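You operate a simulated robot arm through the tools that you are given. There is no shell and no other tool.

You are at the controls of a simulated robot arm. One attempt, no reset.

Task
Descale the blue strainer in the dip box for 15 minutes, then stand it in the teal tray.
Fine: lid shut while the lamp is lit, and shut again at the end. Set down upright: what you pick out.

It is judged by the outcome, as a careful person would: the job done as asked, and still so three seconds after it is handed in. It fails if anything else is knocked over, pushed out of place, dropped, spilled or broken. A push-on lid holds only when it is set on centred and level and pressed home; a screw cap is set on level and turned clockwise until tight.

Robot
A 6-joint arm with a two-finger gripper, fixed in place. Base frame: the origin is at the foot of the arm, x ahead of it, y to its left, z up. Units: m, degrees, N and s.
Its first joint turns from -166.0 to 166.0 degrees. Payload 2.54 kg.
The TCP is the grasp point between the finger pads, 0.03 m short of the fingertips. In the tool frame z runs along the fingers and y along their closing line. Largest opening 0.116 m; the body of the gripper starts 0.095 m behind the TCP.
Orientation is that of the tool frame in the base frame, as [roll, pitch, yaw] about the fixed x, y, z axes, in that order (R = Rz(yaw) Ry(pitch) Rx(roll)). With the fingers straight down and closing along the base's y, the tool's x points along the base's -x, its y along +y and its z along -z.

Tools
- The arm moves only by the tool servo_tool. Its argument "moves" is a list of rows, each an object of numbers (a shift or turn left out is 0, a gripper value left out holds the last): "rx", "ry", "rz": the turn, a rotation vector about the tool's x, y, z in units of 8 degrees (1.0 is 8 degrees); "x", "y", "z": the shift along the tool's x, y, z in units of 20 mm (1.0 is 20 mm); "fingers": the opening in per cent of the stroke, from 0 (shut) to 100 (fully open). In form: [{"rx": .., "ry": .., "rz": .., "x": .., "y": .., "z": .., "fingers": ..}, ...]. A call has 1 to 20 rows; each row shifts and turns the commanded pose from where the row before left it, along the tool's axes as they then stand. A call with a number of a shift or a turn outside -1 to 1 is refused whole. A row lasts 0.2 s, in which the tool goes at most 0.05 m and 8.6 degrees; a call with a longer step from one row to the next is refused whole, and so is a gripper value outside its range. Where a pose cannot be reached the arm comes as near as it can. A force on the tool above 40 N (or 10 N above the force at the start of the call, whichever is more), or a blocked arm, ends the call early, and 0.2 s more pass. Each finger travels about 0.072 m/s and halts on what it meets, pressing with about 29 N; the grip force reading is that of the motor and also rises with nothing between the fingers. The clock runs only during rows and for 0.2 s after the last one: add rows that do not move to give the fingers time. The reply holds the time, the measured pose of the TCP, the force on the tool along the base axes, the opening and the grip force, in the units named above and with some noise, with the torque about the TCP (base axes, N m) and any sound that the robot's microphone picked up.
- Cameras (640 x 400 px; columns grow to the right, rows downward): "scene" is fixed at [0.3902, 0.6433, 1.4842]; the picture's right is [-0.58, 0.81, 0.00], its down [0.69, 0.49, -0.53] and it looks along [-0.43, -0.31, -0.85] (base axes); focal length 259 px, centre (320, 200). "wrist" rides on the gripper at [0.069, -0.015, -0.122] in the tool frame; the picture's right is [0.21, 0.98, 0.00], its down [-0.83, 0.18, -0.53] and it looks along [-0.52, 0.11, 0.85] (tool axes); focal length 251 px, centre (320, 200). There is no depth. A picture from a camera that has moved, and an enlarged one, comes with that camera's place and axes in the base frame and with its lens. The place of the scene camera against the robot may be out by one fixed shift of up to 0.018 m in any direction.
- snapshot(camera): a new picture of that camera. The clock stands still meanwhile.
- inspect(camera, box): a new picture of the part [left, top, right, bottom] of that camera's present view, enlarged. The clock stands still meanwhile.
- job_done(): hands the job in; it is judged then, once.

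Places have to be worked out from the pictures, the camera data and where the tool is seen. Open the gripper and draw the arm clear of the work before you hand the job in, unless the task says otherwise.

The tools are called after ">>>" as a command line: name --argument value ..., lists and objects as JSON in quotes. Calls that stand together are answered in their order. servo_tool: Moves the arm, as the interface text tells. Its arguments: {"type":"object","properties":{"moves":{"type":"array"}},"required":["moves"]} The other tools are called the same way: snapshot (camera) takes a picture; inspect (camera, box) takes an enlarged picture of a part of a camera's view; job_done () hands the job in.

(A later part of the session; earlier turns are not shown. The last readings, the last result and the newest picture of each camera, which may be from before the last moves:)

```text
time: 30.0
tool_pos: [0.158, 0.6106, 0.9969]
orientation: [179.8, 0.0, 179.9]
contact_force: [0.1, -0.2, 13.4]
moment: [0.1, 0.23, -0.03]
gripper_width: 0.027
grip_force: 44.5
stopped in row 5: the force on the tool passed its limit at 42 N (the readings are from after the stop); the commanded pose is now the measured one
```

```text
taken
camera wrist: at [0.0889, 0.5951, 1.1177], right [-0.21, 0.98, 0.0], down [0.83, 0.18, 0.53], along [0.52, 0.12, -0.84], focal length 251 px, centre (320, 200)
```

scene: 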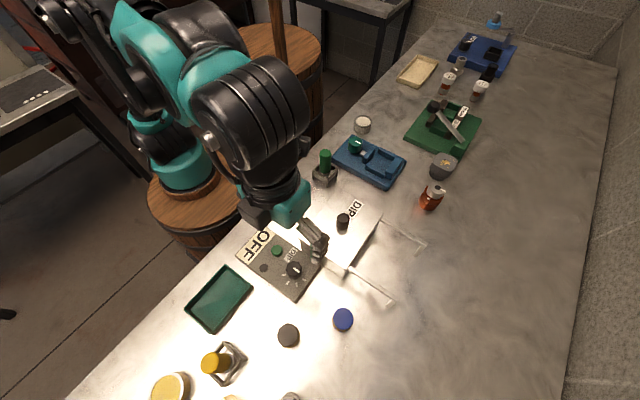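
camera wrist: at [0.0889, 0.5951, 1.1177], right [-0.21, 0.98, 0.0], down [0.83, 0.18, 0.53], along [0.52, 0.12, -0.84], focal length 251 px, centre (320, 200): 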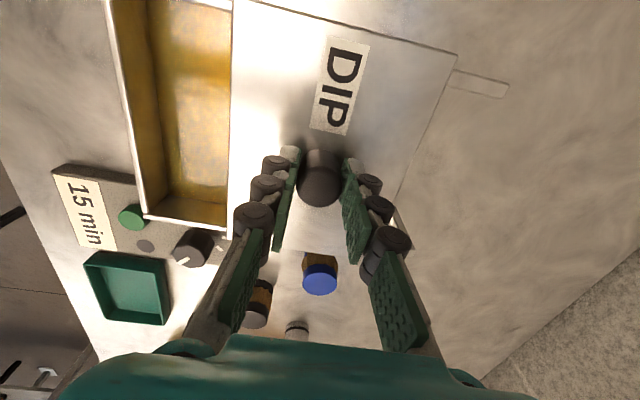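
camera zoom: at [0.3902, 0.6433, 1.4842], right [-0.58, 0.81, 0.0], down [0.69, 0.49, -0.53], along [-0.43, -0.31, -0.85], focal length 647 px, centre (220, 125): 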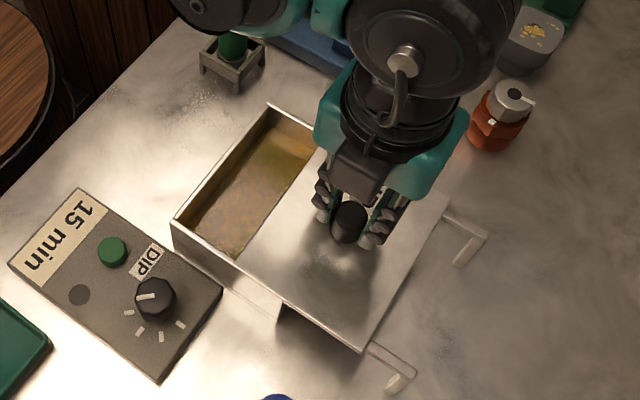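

The bath is open about 0.07 m. The stiff grip on the knob is causing a vertical load, so I'll loosen the fingers slightly and push the knob with one finger for the rest.

>>> servo_tool --moves '[{"fingers": 31}, {"fingers": 31}, {"y": 0.3}, {"y": 0.4}, {"y": 0.4}, {"y": 0.4}, {"y": 0.3}, {}]'

>>> inspect --camera "scene" --box '[270, 150, 450, 310]'

```text
time: 31.8
tool_pos: [0.1571, 0.6473, 0.995]
orientation: [179.8, 0.0, 179.8]
contact_force: [0.5, 0.7, -0.2]
moment: [-0.01, 0.03, -0.01]
gripper_width: 0.0363
grip_force: 0.5
```

```text
2.50 times, centred on (360, 230) of scene
camera zoom: at [0.3902, 0.6433, 1.4842], right [-0.58, 0.81, 0.0], down [0.69, 0.49, -0.53], along [-0.43, -0.31, -0.85], focal length 647 px, centre (220, 125)
```

zoom: 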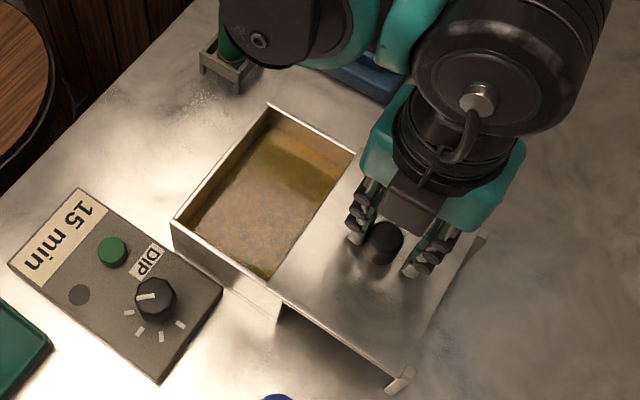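

The bath is open by about 0.10 m. I'll back off the knob, rise, and look into the bath and at the blue strainer.

>>> servo_tool --moves '[{"y": -0.2}, {"z": -0.8}, {"z": -1}, {"z": -1}, {"z": -1}, {"z": -1}, {"z": -1}, {"z": -1}, {"x": -0.8, "y": -0.8}, {"x": -0.8, "y": -0.8, "fingers": 70}, {"x": -0.8, "y": -0.8}, {"x": -0.8, "y": -0.8}, {}]'

>>> snapshot --camera "wrist"

>>> snapshot --camera "scene"

>>> inspect --camera "scene" --box '[270, 170, 430, 310]'

```text
time: 34.6
tool_pos: [0.2201, 0.5771, 1.1313]
orientation: [179.8, 0.0, 180.0]
contact_force: [-0.3, -0.9, -0.5]
moment: [0.02, 0.01, -0.04]
gripper_width: 0.081
grip_force: 0.0
```

```text
taken
camera wrist: at [0.1525, 0.5621, 1.2523], right [-0.21, 0.98, 0.0], down [0.83, 0.18, 0.53], along [0.52, 0.12, -0.85], focal length 251 px, centre (320, 200)
```

wrist: 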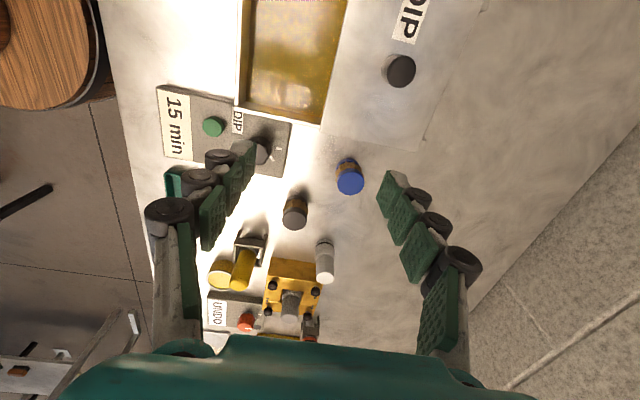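

```text
taken
```

scene: 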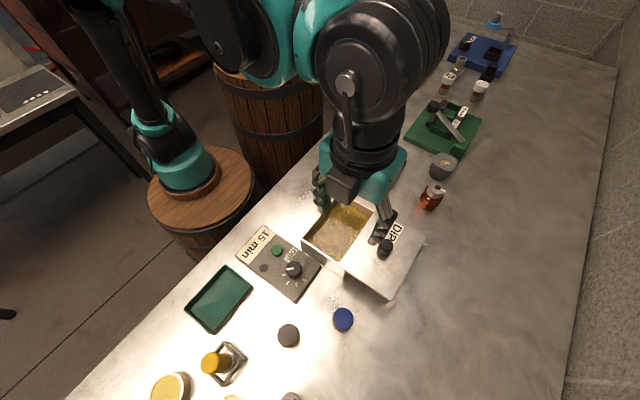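

```text
2.86 times, centred on (350, 240) of scene
camera zoom: at [0.3902, 0.6433, 1.4842], right [-0.58, 0.81, 0.0], down [0.69, 0.49, -0.53], along [-0.43, -0.31, -0.85], focal length 740 px, centre (234, 86)
```

zoom: 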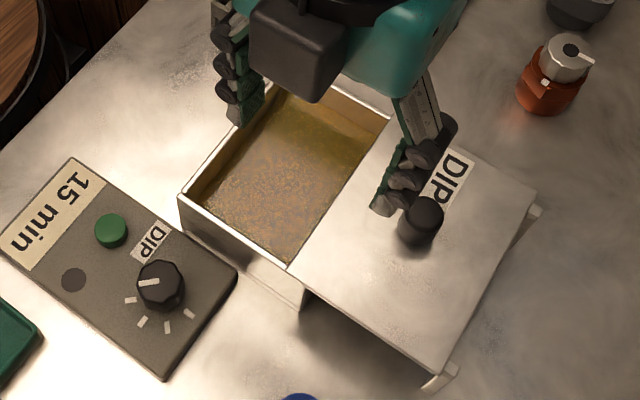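

The lid is parked on its rails and the bath holds amber liquid. I'll move above the blue strainer to refine its position and height.

>>> servo_tool --moves '[{"x": -0.9, "y": 0.64, "z": 0.4}, {"x": -0.9, "y": 0.64, "z": 0.4}, {"x": -0.9, "y": 0.64, "z": 0.5}, {"x": -0.9, "y": 0.64, "z": 0.6}, {"x": -0.9, "y": 0.64, "z": 0.6}, {}]'

>>> snapshot --camera "wrist"

>>> inspect --camera "wrist" --box '[250, 80, 410, 180]'

```text
time: 36.0
tool_pos: [0.3113, 0.6424, 1.0814]
orientation: [179.8, -0.1, -180.0]
contact_force: [-0.4, 0.2, -0.5]
moment: [0.0, -0.01, 0.0]
gripper_width: 0.0811
grip_force: 0.1
```

```text
taken
camera wrist: at [0.2424, 0.6269, 1.2028], right [-0.21, 0.98, 0.0], down [0.83, 0.18, 0.53], along [0.52, 0.12, -0.85], focal length 251 px, centre (320, 200)
```

wrist: 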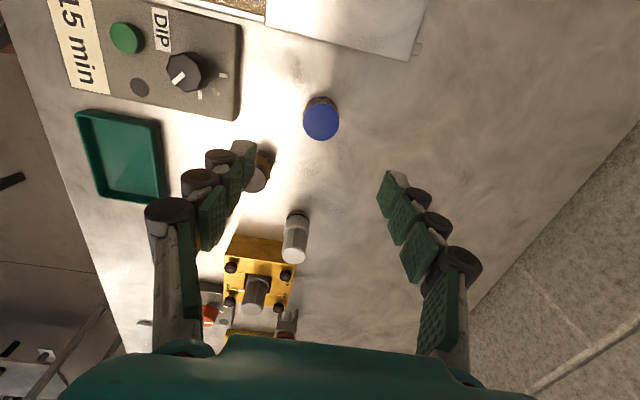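

```text
4.00 times, centred on (330, 130) of wrist
camera zoom: at [0.2424, 0.6269, 1.2028], right [-0.21, 0.98, 0.0], down [0.83, 0.18, 0.53], along [0.52, 0.12, -0.85], focal length 1006 px, centre (280, 480)
```

zoom: 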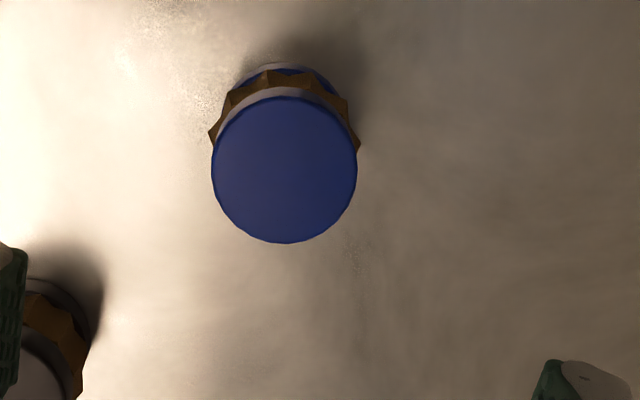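

The strainer's top centre is at (0.3135, 0.645, 0.926) and its base at z≈0.874, so it is about 52 mm tall and 40 mm across. I'll go down with the fingers either side of it to TCP z≈0.918.

>>> servo_tool --moves '[{"x": -0.11, "y": 0.13, "z": 0.9}, {"z": 1}, {"z": 1}, {"z": 1}, {"z": 1}, {"z": 1}, {"z": 0.9}, {"z": 0.7}, {"z": 0.6}, {}]'

>>> snapshot --camera "wrist"

>>> inspect --camera "scene" --box '[290, 260, 410, 360]'

```text
time: 38.2
tool_pos: [0.3136, 0.646, 0.9198]
orientation: [179.8, 0.0, 179.9]
contact_force: [-0.4, 0.6, 0.2]
moment: [-0.02, 0.01, -0.02]
gripper_width: 0.0813
grip_force: 0.0
```

```text
taken
camera wrist: at [0.2452, 0.6304, 1.0407], right [-0.21, 0.98, 0.0], down [0.83, 0.18, 0.53], along [0.52, 0.12, -0.85], focal length 251 px, centre (320, 200)
```

wrist: 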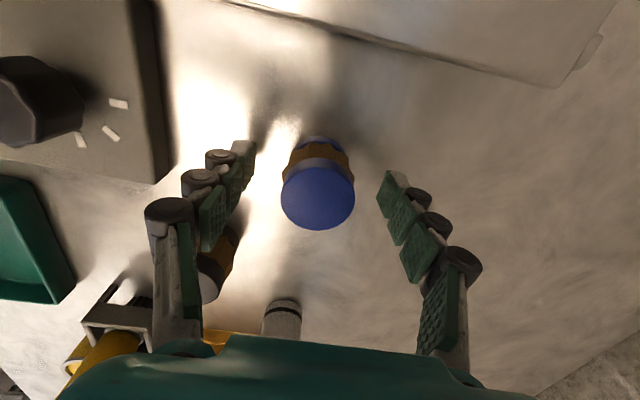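

```text
4.00 times, centred on (350, 310) of scene
camera zoom: at [0.3902, 0.6433, 1.4842], right [-0.58, 0.81, 0.0], down [0.69, 0.49, -0.53], along [-0.43, -0.31, -0.85], focal length 1036 px, centre (200, -240)
```

zoom: 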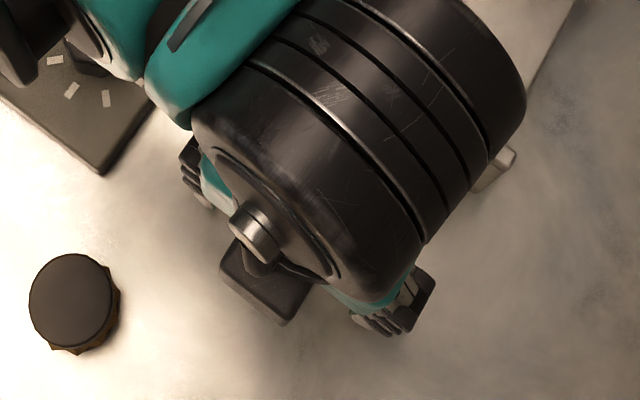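

The strainer sits centred between the fingers. I'll close on it.

>>> servo_tool --moves '[{"fingers": 60}, {"fingers": 45}, {"fingers": 36}, {"fingers": 25}, {"fingers": 25}, {"fingers": 25}]'

>>> snapshot --camera "wrist"

```text
time: 39.6
tool_pos: [0.3143, 0.646, 0.919]
orientation: [179.8, 0.0, 179.9]
contact_force: [0.1, 1.4, 2.4]
moment: [0.03, 0.0, 0.01]
gripper_width: 0.0384
grip_force: 29.1
```

```text
taken
camera wrist: at [0.2452, 0.6304, 1.0409], right [-0.21, 0.98, 0.0], down [0.83, 0.18, 0.53], along [0.52, 0.12, -0.85], focal length 251 px, centre (320, 200)
```

wrist: 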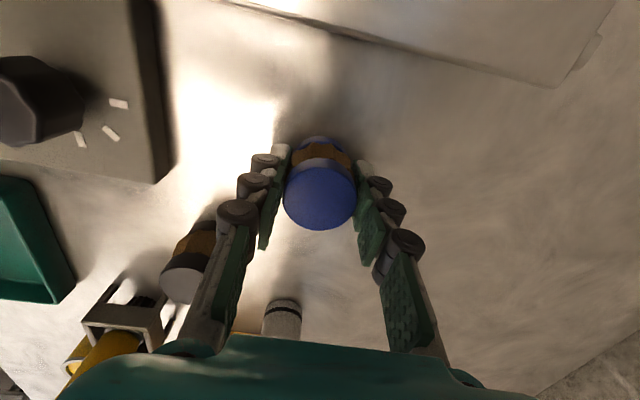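

The strainer is held at 38 mm. I'll lift it straight up about 0.14 m.

>>> servo_tool --moves '[{"z": -0.4}, {"z": -0.8}, {"z": -1}, {"z": -1}, {"z": -1}, {"z": -1}, {"z": -1}, {"z": -1}, {}]'

>>> snapshot --camera "wrist"

>>> snapshot --camera "scene"

```text
time: 41.6
tool_pos: [0.3147, 0.6445, 1.0636]
orientation: [179.8, 0.0, 179.8]
contact_force: [-1.0, -0.1, 0.7]
moment: [0.0, 0.01, -0.01]
gripper_width: 0.0288
grip_force: 0.1
```

```text
taken
camera wrist: at [0.2451, 0.6286, 1.1851], right [-0.21, 0.98, 0.0], down [0.83, 0.18, 0.53], along [0.52, 0.12, -0.85], focal length 251 px, centre (320, 200)
```

wrist: 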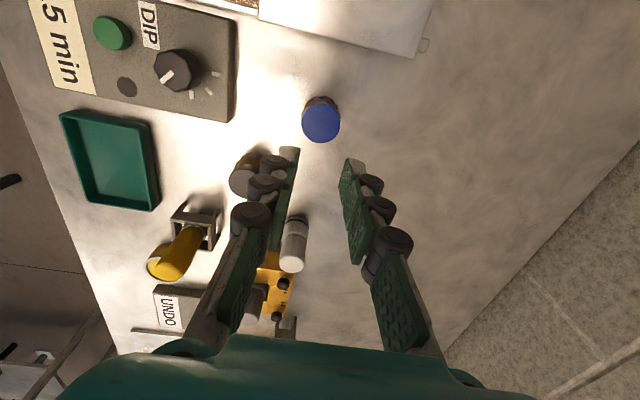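

```text
taken
```

scene: 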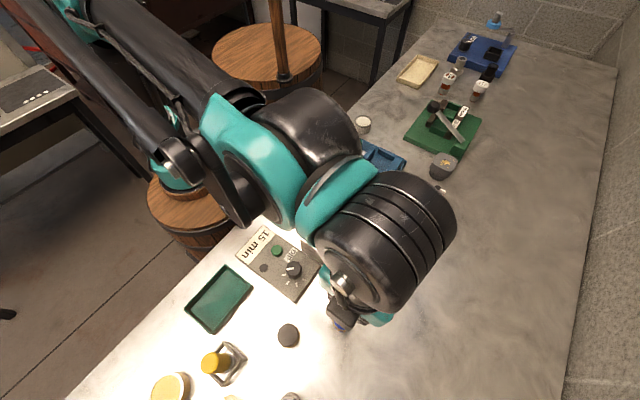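

The grip slipped: the fingers closed to 0.029 m and the strainer is still standing on the table. I'll reopen, check where it is, then grip lower and harder.

>>> servo_tool --moves '[{"fingers": 70}, {"fingers": 70}, {"fingers": 70}, {"fingers": 70}]'

>>> inspect --camera "wrist" --box '[250, 80, 410, 180]'

```text
time: 42.6
tool_pos: [0.3133, 0.6448, 1.0623]
orientation: [179.8, 0.0, 179.9]
contact_force: [0.1, 0.8, 0.2]
moment: [0.0, 0.0, 0.0]
gripper_width: 0.0811
grip_force: 0.1
```

```text
4.00 times, centred on (330, 130) of wrist
camera zoom: at [0.2452, 0.6287, 1.1848], right [-0.21, 0.98, 0.0], down [0.83, 0.18, 0.53], along [0.52, 0.12, -0.85], focal length 1006 px, centre (280, 480)
```

zoom: 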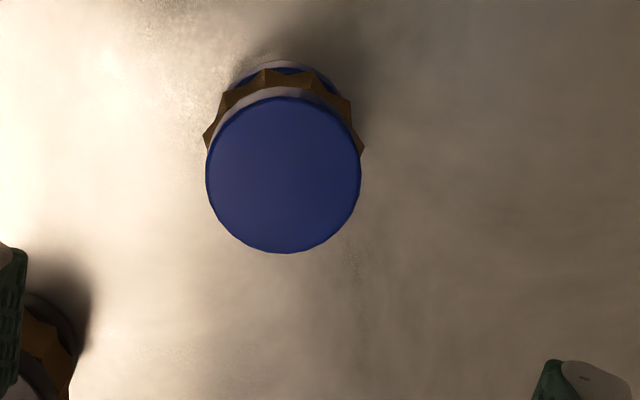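

The strainer hasn't moved; it is still at (0.313, 0.646). I'll descend to TCP z≈0.911 and close with the full closing command.

>>> servo_tool --moves '[{"y": 0.06, "z": 0.9}, {"z": 1}, {"z": 1}, {"z": 1}, {"z": 1}, {"z": 1}, {"z": 0.8}, {"z": 0.5}, {"z": 0.4}, {}, {"fingers": 50}, {"fingers": 38}, {"fingers": 20}, {"fingers": 0}, {"fingers": 0}, {"fingers": 0}]'

>>> snapshot --camera "wrist"

```text
time: 46.0
tool_pos: [0.3125, 0.6475, 0.91]
orientation: [179.8, -0.1, 179.9]
contact_force: [0.3, 0.0, 0.4]
moment: [0.03, 0.02, 0.01]
gripper_width: 0.0388
grip_force: 29.0
```

```text
taken
camera wrist: at [0.245, 0.6314, 1.0325], right [-0.21, 0.98, 0.0], down [0.83, 0.18, 0.53], along [0.52, 0.12, -0.85], focal length 251 px, centre (320, 200)
```

wrist: 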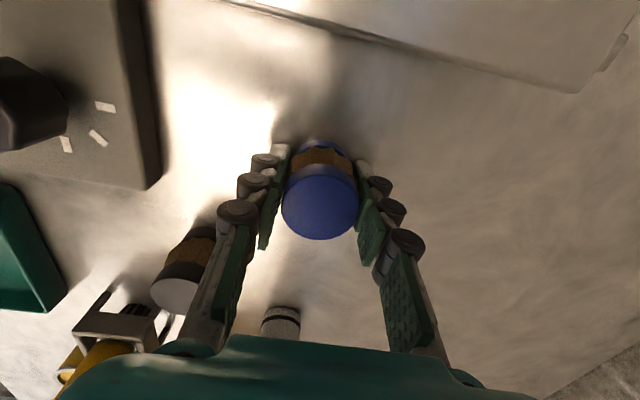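

It is gripped at 0.0388 m with 29 N. I'll lift it slowly by a couple of centimetres and check that it holds.

>>> servo_tool --moves '[{"z": -0.1}, {"z": -0.2}, {"z": -0.2}, {"z": -0.2}, {"z": -0.2}, {"z": -0.2}, {}]'

>>> snapshot --camera "wrist"

```text
time: 47.6
tool_pos: [0.3141, 0.646, 0.9327]
orientation: [179.8, 0.0, 179.9]
contact_force: [-0.3, -0.3, 0.1]
moment: [0.01, 0.04, 0.02]
gripper_width: 0.0383
grip_force: 28.8
```

```text
taken
camera wrist: at [0.2453, 0.631, 1.0551], right [-0.21, 0.98, 0.0], down [0.83, 0.18, 0.53], along [0.52, 0.12, -0.85], focal length 251 px, centre (320, 200)
```

wrist: 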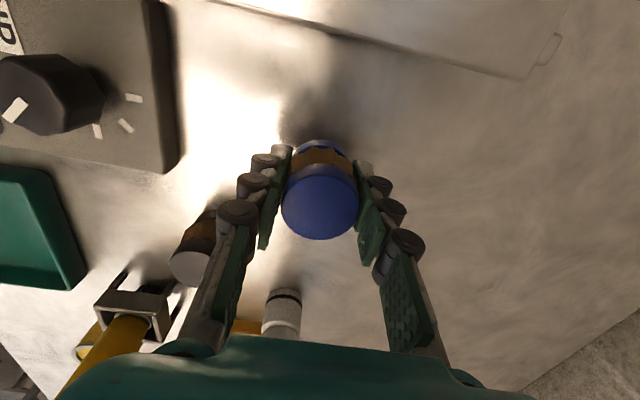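

The strainer is rising with the gripper. I'll keep lifting at a gentle pace.

>>> servo_tool --moves '[{"z": -0.3}, {"z": -0.4}, {"z": -0.4}, {"z": -0.4}, {"z": -0.4}, {"z": -0.4}, {"z": -0.4}, {"z": -0.4}, {"z": -0.4}, {"z": -0.4}, {"z": -0.4}, {"z": -0.4}, {"z": -0.4}, {"z": -0.4}, {"z": -0.4}, {"z": -0.4}, {"z": -0.3}, {}]'

>>> snapshot --camera "wrist"

>>> snapshot --camera "scene"

```text
time: 51.4
tool_pos: [0.3128, 0.6467, 1.066]
orientation: [179.8, 0.0, -180.0]
contact_force: [-0.7, -0.1, -0.9]
moment: [-0.03, -0.01, -0.01]
gripper_width: 0.0386
grip_force: 28.6
```

```text
taken
camera wrist: at [0.245, 0.6303, 1.1874], right [-0.21, 0.98, 0.0], down [0.83, 0.18, 0.53], along [0.52, 0.12, -0.85], focal length 251 px, centre (320, 200)
```

wrist: 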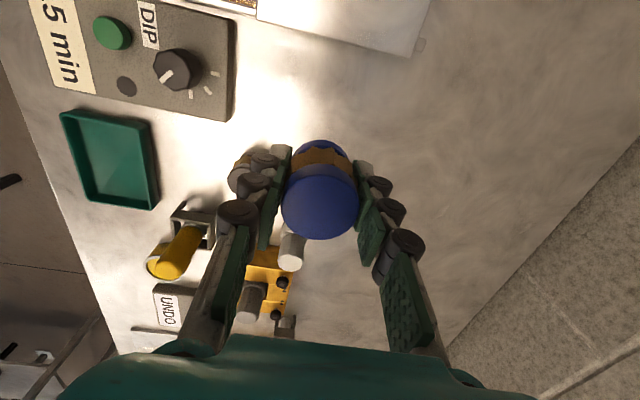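

```text
taken
```

scene: 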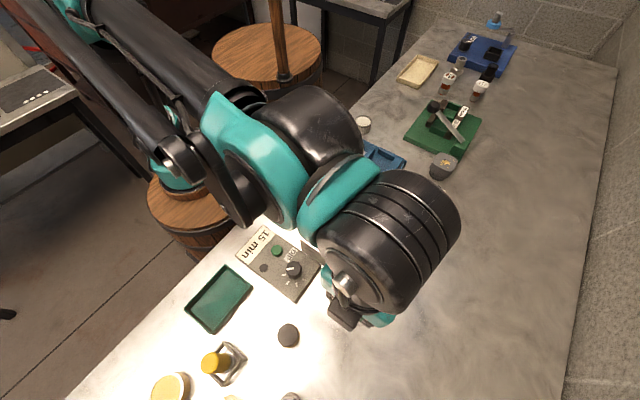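

It is holding well. I'll carry it level over the open bath to (0.160, 0.534).

>>> servo_tool --moves '[{"x": 0.3, "y": -0.2}, {"x": 0.48, "y": -0.35}, {"x": 0.48, "y": -0.35}, {"x": 0.48, "y": -0.35}, {"x": 0.48, "y": -0.35}, {"x": 0.48, "y": -0.35}, {"x": 0.48, "y": -0.35}, {"x": 0.48, "y": -0.35}, {"x": 0.48, "y": -0.35}, {"x": 0.48, "y": -0.35}, {"x": 0.48, "y": -0.35}, {"x": 0.48, "y": -0.35}, {"x": 0.48, "y": -0.35}, {"x": 0.48, "y": -0.35}, {"x": 0.48, "y": -0.35}, {"x": 0.48, "y": -0.35}, {"x": 0.14, "y": -0.13}, {}]'

>>> snapshot --camera "wrist"

>>> inspect --camera "scene" --box '[270, 150, 450, 310]'

```text
time: 55.2
tool_pos: [0.1607, 0.5339, 1.0669]
orientation: [179.7, 0.0, 179.9]
contact_force: [0.1, 0.3, -1.6]
moment: [-0.02, 0.02, 0.0]
gripper_width: 0.0387
grip_force: 29.3
```

```text
taken
camera wrist: at [0.0922, 0.519, 1.1868], right [-0.21, 0.98, 0.0], down [0.83, 0.18, 0.53], along [0.52, 0.12, -0.85], focal length 251 px, centre (320, 200)
```

wrist: 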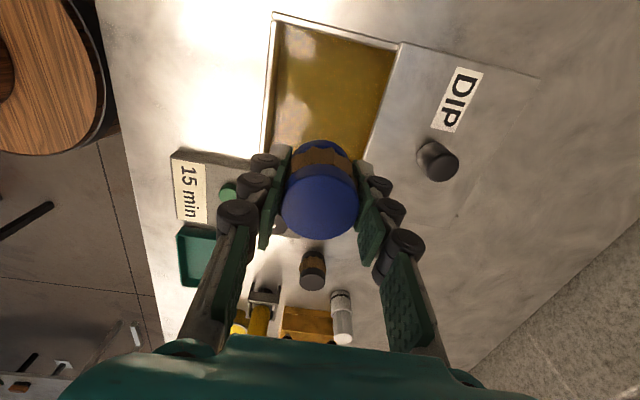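

```text
2.50 times, centred on (360, 230) of scene
camera zoom: at [0.3902, 0.6433, 1.4842], right [-0.58, 0.81, 0.0], down [0.69, 0.49, -0.53], along [-0.43, -0.31, -0.85], focal length 647 px, centre (220, 125)
```

zoom: 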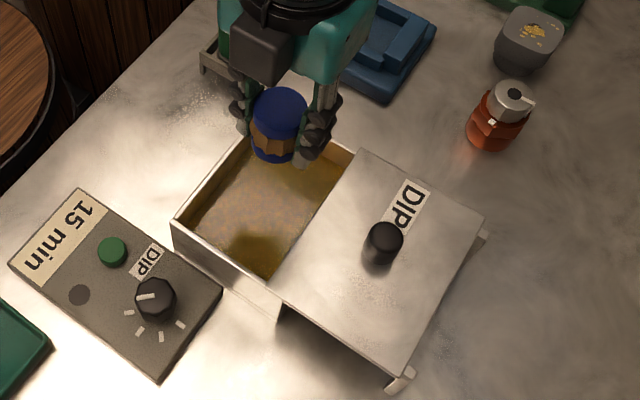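

The opening runs from y≈0.49 to 0.58, so I'm centred. I'll lower the strainer gently into the bath.

>>> servo_tool --moves '[{"z": 0.3}, {"z": 0.4}, {"z": 0.4}, {"z": 0.4}, {"z": 0.4}, {"z": 0.4}, {"z": 0.4}, {"z": 0.4}, {"z": 0.4}, {"z": 0.4}, {"z": 0.4}, {"z": 0.4}, {"z": 0.4}, {"z": 0.4}, {"z": 0.4}, {"z": 0.4}, {}]'

>>> snapshot --camera "wrist"

>>> inspect --camera "scene" --box '[270, 150, 450, 310]'

```text
time: 58.8
tool_pos: [0.1611, 0.5359, 0.9396]
orientation: [179.8, 0.0, 179.9]
contact_force: [-0.1, 0.4, -1.2]
moment: [0.01, 0.01, -0.03]
gripper_width: 0.0388
grip_force: 28.9
```

```text
taken
camera wrist: at [0.0921, 0.5194, 1.0606], right [-0.21, 0.98, 0.0], down [0.83, 0.18, 0.53], along [0.52, 0.12, -0.85], focal length 251 px, centre (320, 200)
```

wrist: 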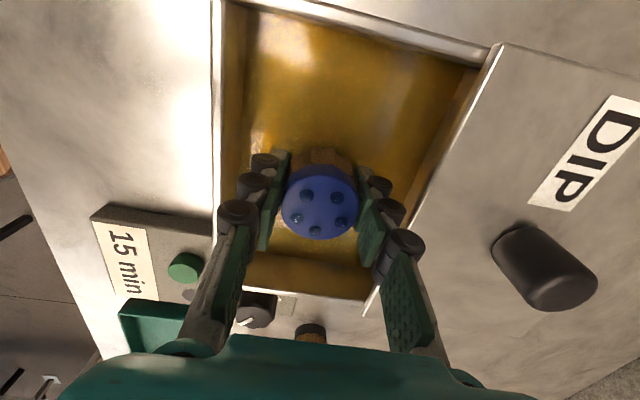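

```text
2.50 times, centred on (360, 230) of scene
camera zoom: at [0.3902, 0.6433, 1.4842], right [-0.58, 0.81, 0.0], down [0.69, 0.49, -0.53], along [-0.43, -0.31, -0.85], focal length 647 px, centre (220, 125)
```

zoom: 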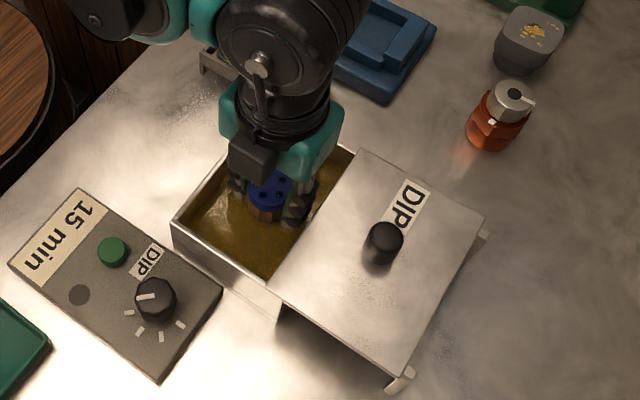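

The strainer is in the bath and its wet top shows. I'll lower it in small steps to find the floor.

>>> servo_tool --moves '[{"z": 0.15}, {"z": 0.15}, {"z": 0.15}, {"z": 0.15}, {"z": 0.15}, {}]'

```text
time: 60.2
tool_pos: [0.1613, 0.5356, 0.9238]
orientation: [179.8, 0.1, 180.0]
contact_force: [1.1, 0.5, -1.2]
moment: [0.0, -0.03, 0.05]
gripper_width: 0.0385
grip_force: 28.6
```

There is no contact yet at TCP 0.924, so I continue in fine steps.

>>> servo_tool --moves '[{"z": 0.1}, {"z": 0.1}, {"z": 0.1}, {}]'

```text
time: 60.9
tool_pos: [0.1612, 0.5359, 0.9208]
orientation: [179.9, 0.0, 179.9]
contact_force: [-2.2, -5.0, 16.1]
moment: [-0.24, 0.08, 0.04]
gripper_width: 0.0388
grip_force: 29.6
stopped in row 3: the force on the tool passed its limit at 49 N (the readings are from after the stop); the commanded pose is now the measured one
```

The strainer reached the bath floor at TCP z≈0.921. I'll open just enough to release it without touching the walls or lid, then rise.

>>> servo_tool --moves '[{"fingers": 46}, {"fingers": 46}, {"fingers": 46}]'

>>> snapshot --camera "wrist"

```text
time: 61.7
tool_pos: [0.1598, 0.5362, 0.9215]
orientation: [179.8, 0.0, 179.9]
contact_force: [0.3, -0.2, 0.0]
moment: [0.0, -0.02, 0.03]
gripper_width: 0.0534
grip_force: 0.0
```

```text
taken
camera wrist: at [0.0922, 0.5204, 1.0428], right [-0.21, 0.98, 0.0], down [0.83, 0.18, 0.53], along [0.52, 0.12, -0.85], focal length 251 px, centre (320, 200)
```

wrist: 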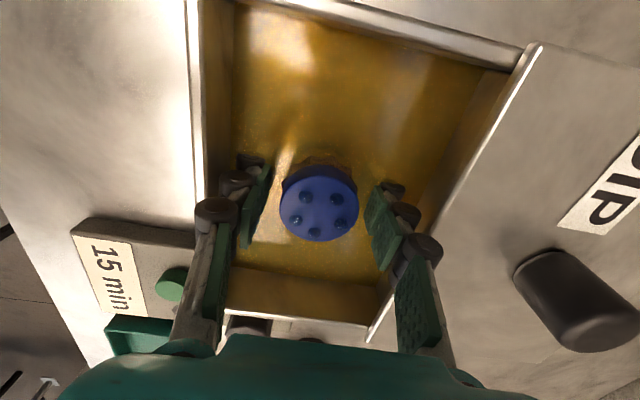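

It is released and standing upright in the bath. I'll rise straight up and check it.

>>> servo_tool --moves '[{"z": -0.4}, {"z": -0.6}, {"z": -0.8}, {"z": -1}, {"z": -1}, {"z": -1}, {"z": -1}, {"z": -1}, {"z": -1}, {}]'

>>> snapshot --camera "wrist"

>>> inspect --camera "wrist" --box '[220, 20, 470, 170]'

>>> inspect --camera "scene" --box '[270, 150, 450, 310]'

```text
time: 63.9
tool_pos: [0.1618, 0.5357, 1.0777]
orientation: [179.8, 0.1, 180.0]
contact_force: [-0.9, 0.1, -0.3]
moment: [-0.03, 0.03, 0.02]
gripper_width: 0.0532
grip_force: 0.1
```

```text
taken
camera wrist: at [0.0922, 0.5196, 1.1992], right [-0.21, 0.98, 0.0], down [0.83, 0.18, 0.53], along [0.52, 0.12, -0.85], focal length 251 px, centre (320, 200)
```

wrist: 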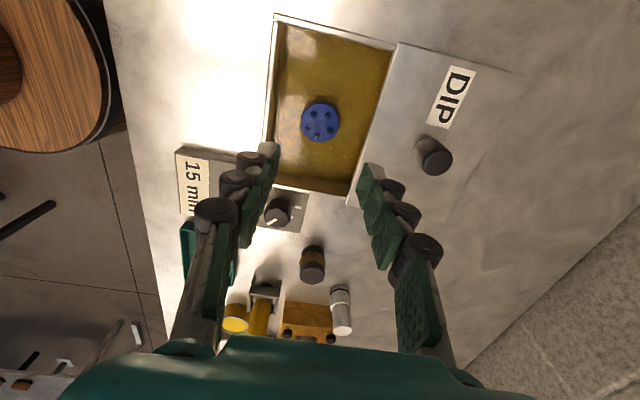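

```text
2.56 times, centred on (345, 95) of wrist
camera zoom: at [0.0922, 0.5196, 1.1992], right [-0.21, 0.98, 0.0], down [0.83, 0.18, 0.53], along [0.52, 0.12, -0.85], focal length 644 px, centre (256, 469)
```

zoom: 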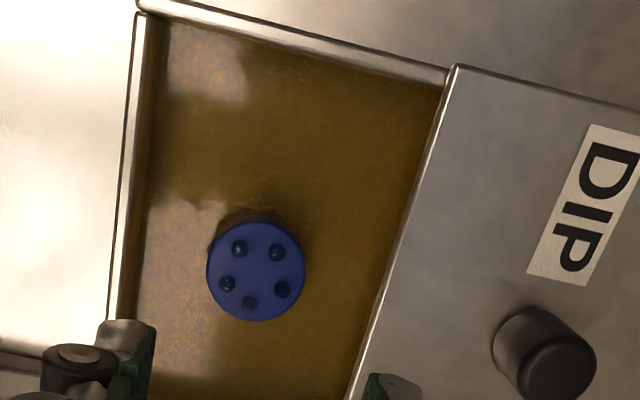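

```text
2.50 times, centred on (360, 230) of scene
camera zoom: at [0.3902, 0.6433, 1.4842], right [-0.58, 0.81, 0.0], down [0.69, 0.49, -0.53], along [-0.43, -0.31, -0.85], focal length 647 px, centre (220, 125)
```

zoom: 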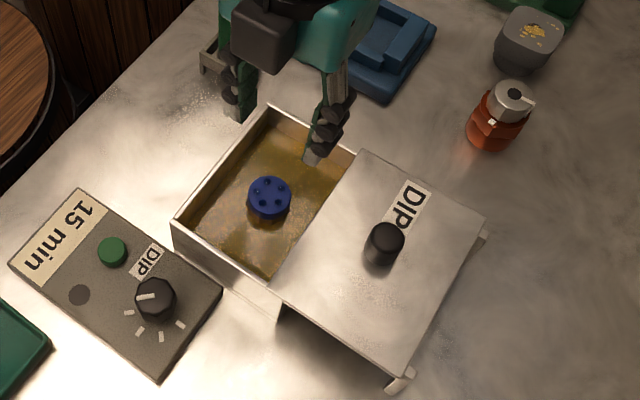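

The strainer stands upright in the bath, and the knob is at about (0.157, 0.641). I'll go over the knob and come down around it to push the lid shut.

>>> servo_tool --moves '[{"x": 0.04, "y": 0.88}, {"x": 0.04, "y": 0.88}, {"x": 0.04, "y": 0.88}, {"x": 0.04, "y": 0.88}, {"x": 0.04, "y": 0.88}, {"x": 0.02, "y": 0.86}, {"z": 0.8}, {"z": 0.8}, {"z": 0.8}, {}]'

>>> snapshot --camera "wrist"

```text
time: 66.1
tool_pos: [0.1558, 0.6411, 1.0294]
orientation: [179.8, 0.1, -180.0]
contact_force: [-0.1, 0.1, 0.1]
moment: [0.01, 0.02, 0.01]
gripper_width: 0.053
grip_force: 0.1
```

```text
taken
camera wrist: at [0.0875, 0.6251, 1.1504], right [-0.21, 0.98, 0.0], down [0.83, 0.18, 0.53], along [0.52, 0.12, -0.85], focal length 251 px, centre (320, 200)
```

wrist: 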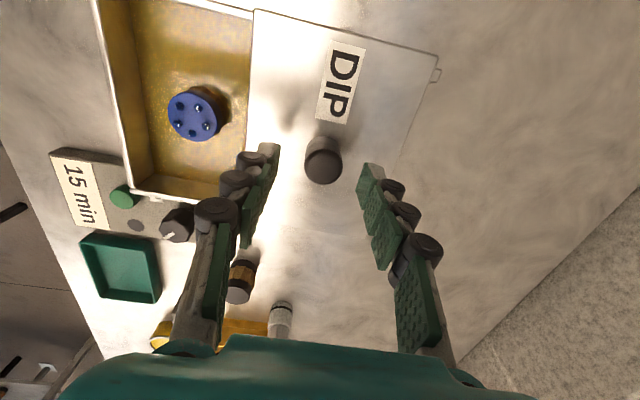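

The knob is near (0.159, 0.643). I'll make a small correction, go down around it, then narrow the fingers.

>>> servo_tool --moves '[{"x": -0.15, "y": 0.1, "z": 0.6}, {"z": 0.7}, {"z": 0.45}, {"fingers": 31}, {"fingers": 31}, {}]'

>>> inspect --camera "scene" --box '[270, 150, 450, 310]'

```text
time: 67.5
tool_pos: [0.1593, 0.643, 0.9943]
orientation: [179.8, 0.1, 179.9]
contact_force: [0.0, 0.1, -0.4]
moment: [-0.01, 0.02, 0.0]
gripper_width: 0.036
grip_force: 0.0
```

```text
2.50 times, centred on (360, 230) of scene
camera zoom: at [0.3902, 0.6433, 1.4842], right [-0.58, 0.81, 0.0], down [0.69, 0.49, -0.53], along [-0.43, -0.31, -0.85], focal length 647 px, centre (220, 125)
```

zoom: 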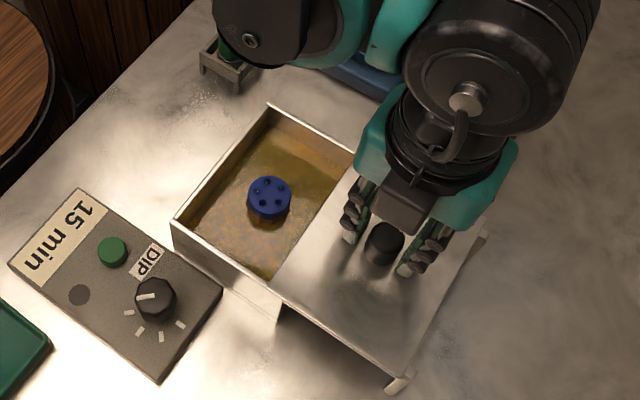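

I'll push the lid toward -y in moderate steps, watching that the force stays low.

>>> servo_tool --moves '[{"y": -0.3}, {"y": -0.4}, {"y": -0.4}, {"y": -0.4}, {"y": -0.4}, {"y": -0.4}, {"y": -0.4}, {"y": -0.4}, {"y": -0.4}, {"y": -0.4}, {"y": -0.4}, {"y": -0.4}, {}]'

>>> inspect --camera "scene" --box '[270, 150, 450, 310]'

```text
time: 70.3
tool_pos: [0.1589, 0.549, 0.9932]
orientation: [179.8, 0.0, 179.9]
contact_force: [-0.4, 0.1, -0.2]
moment: [-0.01, 0.0, 0.0]
gripper_width: 0.036
grip_force: 0.1
```

```text
2.50 times, centred on (360, 230) of scene
camera zoom: at [0.3902, 0.6433, 1.4842], right [-0.58, 0.81, 0.0], down [0.69, 0.49, -0.53], along [-0.43, -0.31, -0.85], focal length 647 px, centre (220, 125)
```

zoom: 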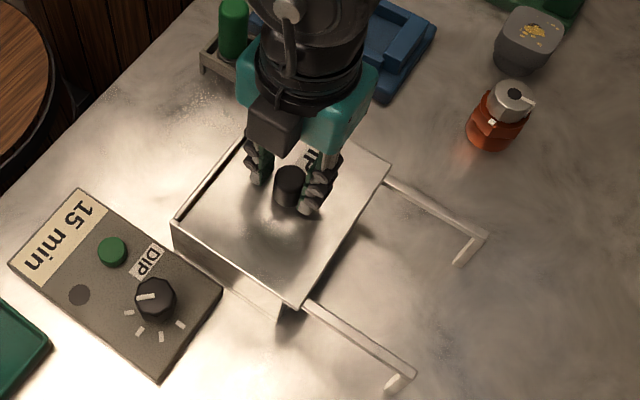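

The lid has about 13 mm left to go. I'll push the rest in small steps until it reaches its closed position.

>>> servo_tool --moves '[{"y": -0.2}, {"y": -0.2}, {"y": -0.15}, {"y": -0.1}, {}]'

>>> inspect --camera "scene" --box '[270, 150, 450, 310]'

```text
time: 71.5
tool_pos: [0.1593, 0.536, 0.9941]
orientation: [179.9, -0.1, 179.9]
contact_force: [0.7, -0.5, 0.5]
moment: [0.05, -0.03, 0.01]
gripper_width: 0.0365
grip_force: 0.1
```

```text
2.50 times, centred on (360, 230) of scene
camera zoom: at [0.3902, 0.6433, 1.4842], right [-0.58, 0.81, 0.0], down [0.69, 0.49, -0.53], along [-0.43, -0.31, -0.85], focal length 647 px, centre (220, 125)
```

zoom: 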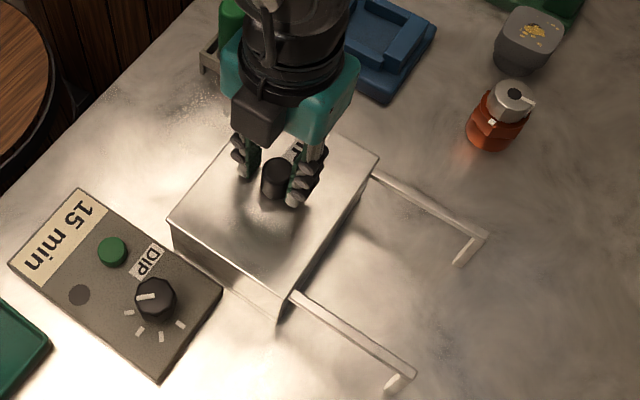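

The lid looks as it did at the start. I'll nudge slightly further to feel for the stop.

>>> servo_tool --moves '[{"y": -0.06}, {"y": -0.06}, {}]'

>>> inspect --camera "scene" --box '[290, 180, 400, 300]'

```text
time: 72.3
tool_pos: [0.1589, 0.5328, 0.9938]
orientation: [179.8, 0.0, 179.9]
contact_force: [0.4, 5.7, 1.7]
moment: [0.23, -0.01, -0.04]
gripper_width: 0.0399
grip_force: 3.2
```

```text
3.33 times, centred on (345, 240) of scene
camera zoom: at [0.3902, 0.6433, 1.4842], right [-0.58, 0.81, 0.0], down [0.69, 0.49, -0.53], along [-0.43, -0.31, -0.85], focal length 863 px, centre (237, 67)
```

zoom: 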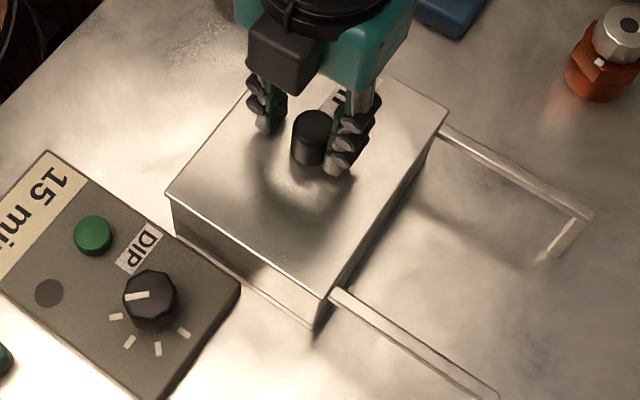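

The lid is against its stop. I'll back off the knob, rise, close the fingers and move above the green button at about (0.278, 0.443, 0.912).

>>> servo_tool --moves '[{"y": 0.2}, {"z": -0.6}, {"z": -1}, {"z": -1}, {"z": -1}, {"z": -0.6, "fingers": 0}, {"x": -0.85, "y": -0.67, "fingers": 0}, {"x": -0.85, "y": -0.67}, {"x": -0.85, "y": -0.67}, {"x": -0.85, "y": -0.67}, {"x": -0.85, "y": -0.67}, {"x": -0.85, "y": -0.67}, {"x": -0.85, "y": -0.67}, {}]'

>>> snapshot --camera "wrist"

>>> inspect --camera "scene" --box '[270, 150, 450, 310]'

```text
time: 75.3
tool_pos: [0.279, 0.4434, 1.0786]
orientation: [179.9, -0.1, 179.9]
contact_force: [0.0, 0.5, 0.2]
moment: [-0.02, -0.03, -0.02]
gripper_width: 0.0
grip_force: 29.2
```

```text
taken
camera wrist: at [0.2098, 0.4272, 1.1999], right [-0.21, 0.98, 0.0], down [0.83, 0.18, 0.53], along [0.52, 0.12, -0.85], focal length 251 px, centre (320, 200)
```

wrist: 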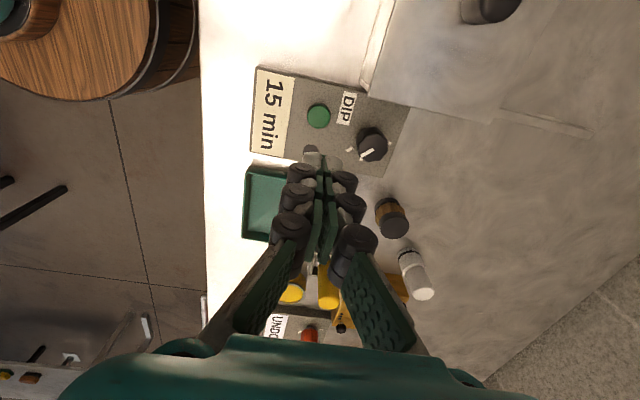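

```text
2.50 times, centred on (360, 230) of scene
camera zoom: at [0.3902, 0.6433, 1.4842], right [-0.58, 0.81, 0.0], down [0.69, 0.49, -0.53], along [-0.43, -0.31, -0.85], focal length 647 px, centre (220, 125)
```

zoom: 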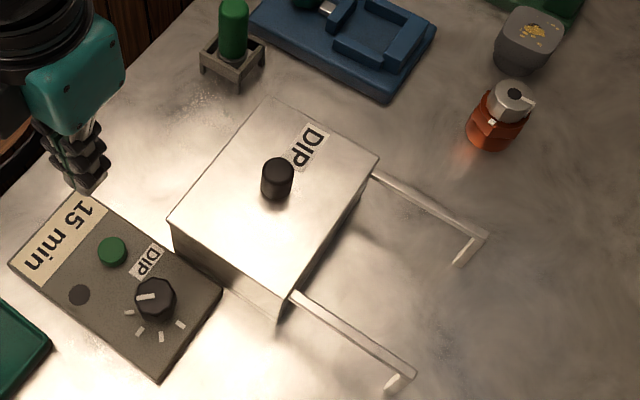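

The lid is shut and the panel still reads 15 min. I'll come down above the button to just off contact.

>>> servo_tool --moves '[{"y": -0.08, "z": 0.9}, {"z": 1}, {"z": 1}, {"z": 1}, {"z": 1}, {"z": 0.8}, {"z": 0.6}, {}]'

>>> snapshot --camera "wrist"

>>> inspect --camera "scene" --box '[220, 200, 348, 280]'

```text
time: 77.1
tool_pos: [0.2788, 0.4422, 0.951]
orientation: [179.8, 0.0, 179.9]
contact_force: [-0.5, -1.0, 0.1]
moment: [-0.03, 0.03, -0.03]
gripper_width: 0.0
grip_force: 29.2
```

```text
taken
camera wrist: at [0.2096, 0.4267, 1.0733], right [-0.21, 0.98, 0.0], down [0.83, 0.18, 0.53], along [0.52, 0.12, -0.85], focal length 251 px, centre (320, 200)
```

wrist: 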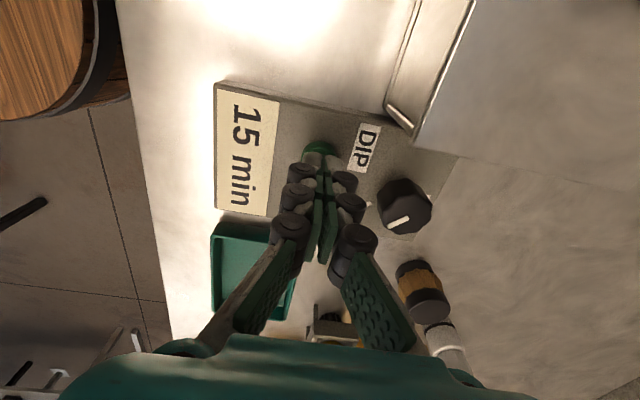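

```text
5.00 times, centred on (284, 240) of scene
camera zoom: at [0.3902, 0.6433, 1.4842], right [-0.58, 0.81, 0.0], down [0.69, 0.49, -0.53], along [-0.43, -0.31, -0.85], focal length 1295 px, centre (500, 0)
```

zoom: 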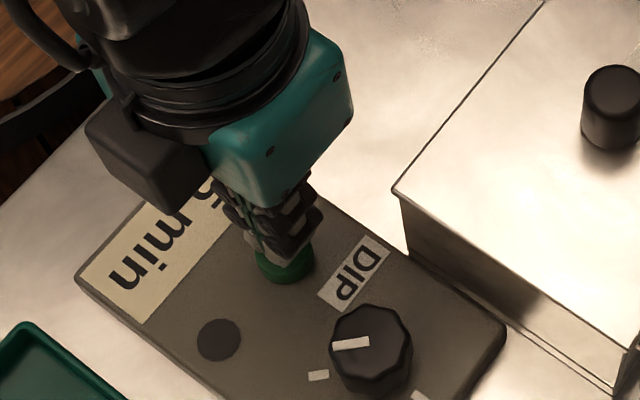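

The fingertips are right over the green button. I'll press down in small steps.

>>> servo_tool --moves '[{"z": 0.1}, {"z": 0.1}, {"z": 0.1}, {"z": 0.1}]'

>>> inspect --camera "scene" --box '[220, 200, 348, 280]'

```text
time: 78.1
tool_pos: [0.2785, 0.4414, 0.9438]
orientation: [179.8, 0.0, 179.9]
contact_force: [-0.9, 0.1, 0.6]
moment: [-0.01, 0.0, -0.03]
gripper_width: 0.0001
grip_force: 28.5
```

```text
5.00 times, centred on (284, 240) of scene
camera zoom: at [0.3902, 0.6433, 1.4842], right [-0.58, 0.81, 0.0], down [0.69, 0.49, -0.53], along [-0.43, -0.31, -0.85], focal length 1295 px, centre (500, 0)
```

zoom: 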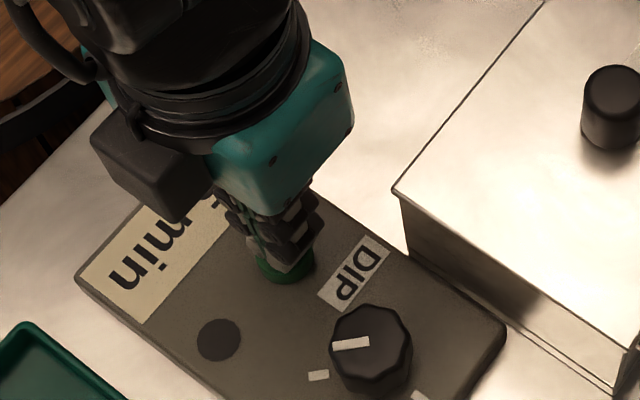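

There is no contact yet at TCP 0.944, so I continue in small steps.

>>> servo_tool --moves '[{"z": 0.1}, {"z": 0.1}, {"z": 0.1}]'

>>> inspect --camera "scene" --box '[220, 200, 348, 280]'

```text
time: 78.9
tool_pos: [0.2782, 0.4423, 0.9386]
orientation: [179.8, 0.0, 179.9]
contact_force: [0.8, -0.4, 1.2]
moment: [-0.02, 0.02, -0.02]
gripper_width: 0.0059
grip_force: 27.9
heard: click
```

```text
5.00 times, centred on (284, 240) of scene
camera zoom: at [0.3902, 0.6433, 1.4842], right [-0.58, 0.81, 0.0], down [0.69, 0.49, -0.53], along [-0.43, -0.31, -0.85], focal length 1295 px, centre (500, 0)
```

zoom: 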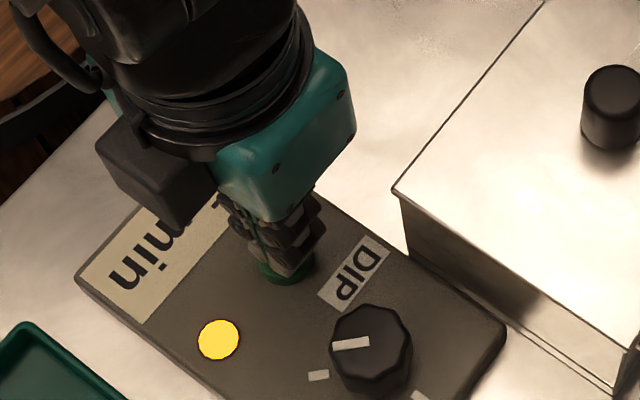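

A click, and the lamp is lit. I'll rise off the button and move the arm to a waiting position while watching the lamp.

>>> servo_tool --moves '[{"z": -0.5}, {"z": -1}, {"z": -1}, {"z": -1}, {"z": -1}, {"z": -1}, {"z": -1}, {"z": -1}, {}]'

>>> snapshot --camera "wrist"

>>> inspect --camera "scene" --box '[220, 180, 440, 318]'

```text
time: 80.9
tool_pos: [0.2786, 0.4416, 1.0881]
orientation: [179.8, 0.0, 179.9]
contact_force: [-0.1, -0.5, 0.9]
moment: [0.03, -0.03, -0.04]
gripper_width: 0.0003
grip_force: 28.8
```

```text
taken
camera wrist: at [0.2097, 0.4256, 1.2094], right [-0.21, 0.98, 0.0], down [0.83, 0.18, 0.53], along [0.52, 0.12, -0.85], focal length 251 px, centre (320, 200)
```

wrist: 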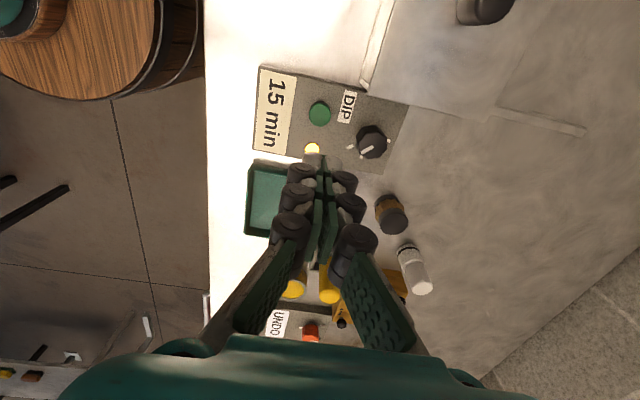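

```text
2.90 times, centred on (330, 249) of scene
camera zoom: at [0.3902, 0.6433, 1.4842], right [-0.58, 0.81, 0.0], down [0.69, 0.49, -0.53], along [-0.43, -0.31, -0.85], focal length 750 px, centre (291, 58)
```

zoom: 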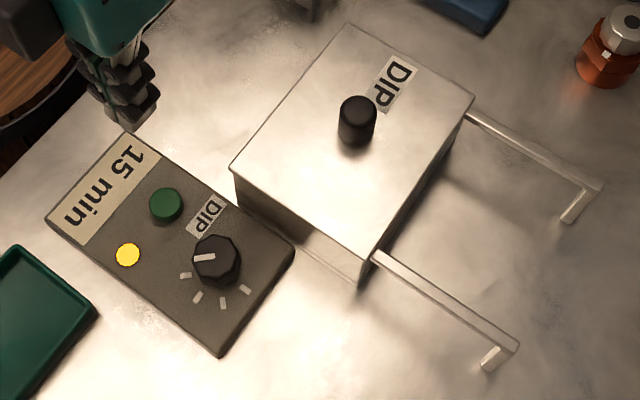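

The lamp is lit and the lid is closed. While the cycle runs I'll look at the teal tray from above.

>>> servo_tool --moves '[{"x": -0.88, "y": -0.23, "fingers": 47}, {"x": -0.88, "y": -0.23}, {"x": -0.88, "y": -0.23}, {"x": -0.88, "y": -0.23}, {"x": -0.88, "y": -0.23}, {"x": -0.88, "y": -0.23}, {"x": -0.88, "y": -0.23}, {"x": -0.88, "y": -0.23}, {}, {}]'

>>> snapshot --camera "wrist"

>>> inspect --camera "scene" --box '[220, 180, 440, 318]'

```text
time: 83.1
tool_pos: [0.4193, 0.4041, 1.0883]
orientation: [179.8, 0.0, 179.9]
contact_force: [-0.8, 0.0, 0.5]
moment: [-0.02, 0.02, 0.0]
gripper_width: 0.0544
grip_force: 0.0
```

```text
taken
camera wrist: at [0.3508, 0.3888, 1.2092], right [-0.21, 0.98, 0.0], down [0.83, 0.18, 0.53], along [0.52, 0.12, -0.85], focal length 251 px, centre (320, 200)
```

wrist: 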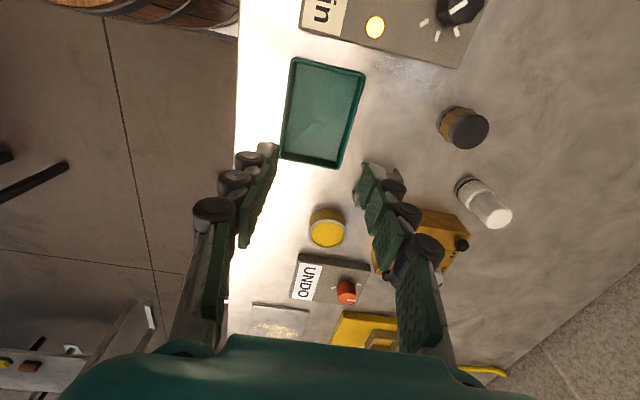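

```text
2.90 times, centred on (330, 249) of scene
camera zoom: at [0.3902, 0.6433, 1.4842], right [-0.58, 0.81, 0.0], down [0.69, 0.49, -0.53], along [-0.43, -0.31, -0.85], focal length 750 px, centre (291, 58)
```

zoom: 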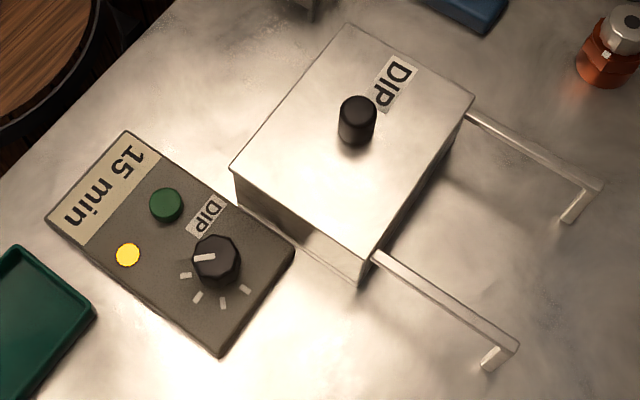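

The tray spans about x 0.371–0.491 and y 0.365–0.448, with its centre at (0.431, 0.4065). Fingers closing along x would have more room there, so while waiting I'll test turning the gripper 90° counter-clockwise at this height.

>>> servo_tool --moves '[{"rz": -1}, {"rz": -1}, {"rz": -1}, {"rz": -1}, {"rz": -1}, {"rz": -1}, {"rz": -1}, {"rz": -1}, {"rz": -1}, {"rz": -1}, {"rz": -1}, {"rz": -0.25}, {}]'

>>> snapshot --camera "wrist"

>>> snapshot --camera "scene"

```text
time: 85.9
tool_pos: [0.4189, 0.4054, 1.088]
orientation: [-179.9, 0.2, -90.0]
contact_force: [0.7, -0.3, 0.2]
moment: [0.0, -0.02, 0.02]
gripper_width: 0.0547
grip_force: 0.0
```

```text
taken
camera wrist: at [0.4344, 0.335, 1.2094], right [-0.98, -0.21, 0.0], down [-0.18, 0.82, 0.54], along [-0.11, 0.52, -0.84], focal length 251 px, centre (320, 200)
```

wrist: 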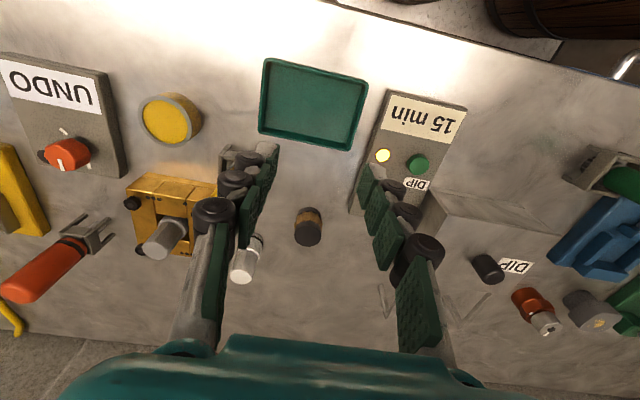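

```text
taken
```

scene: 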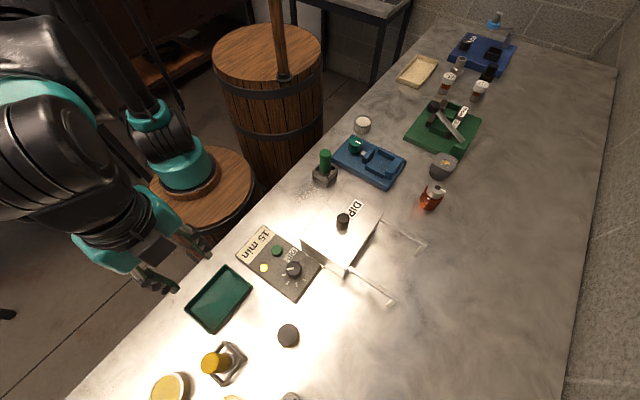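

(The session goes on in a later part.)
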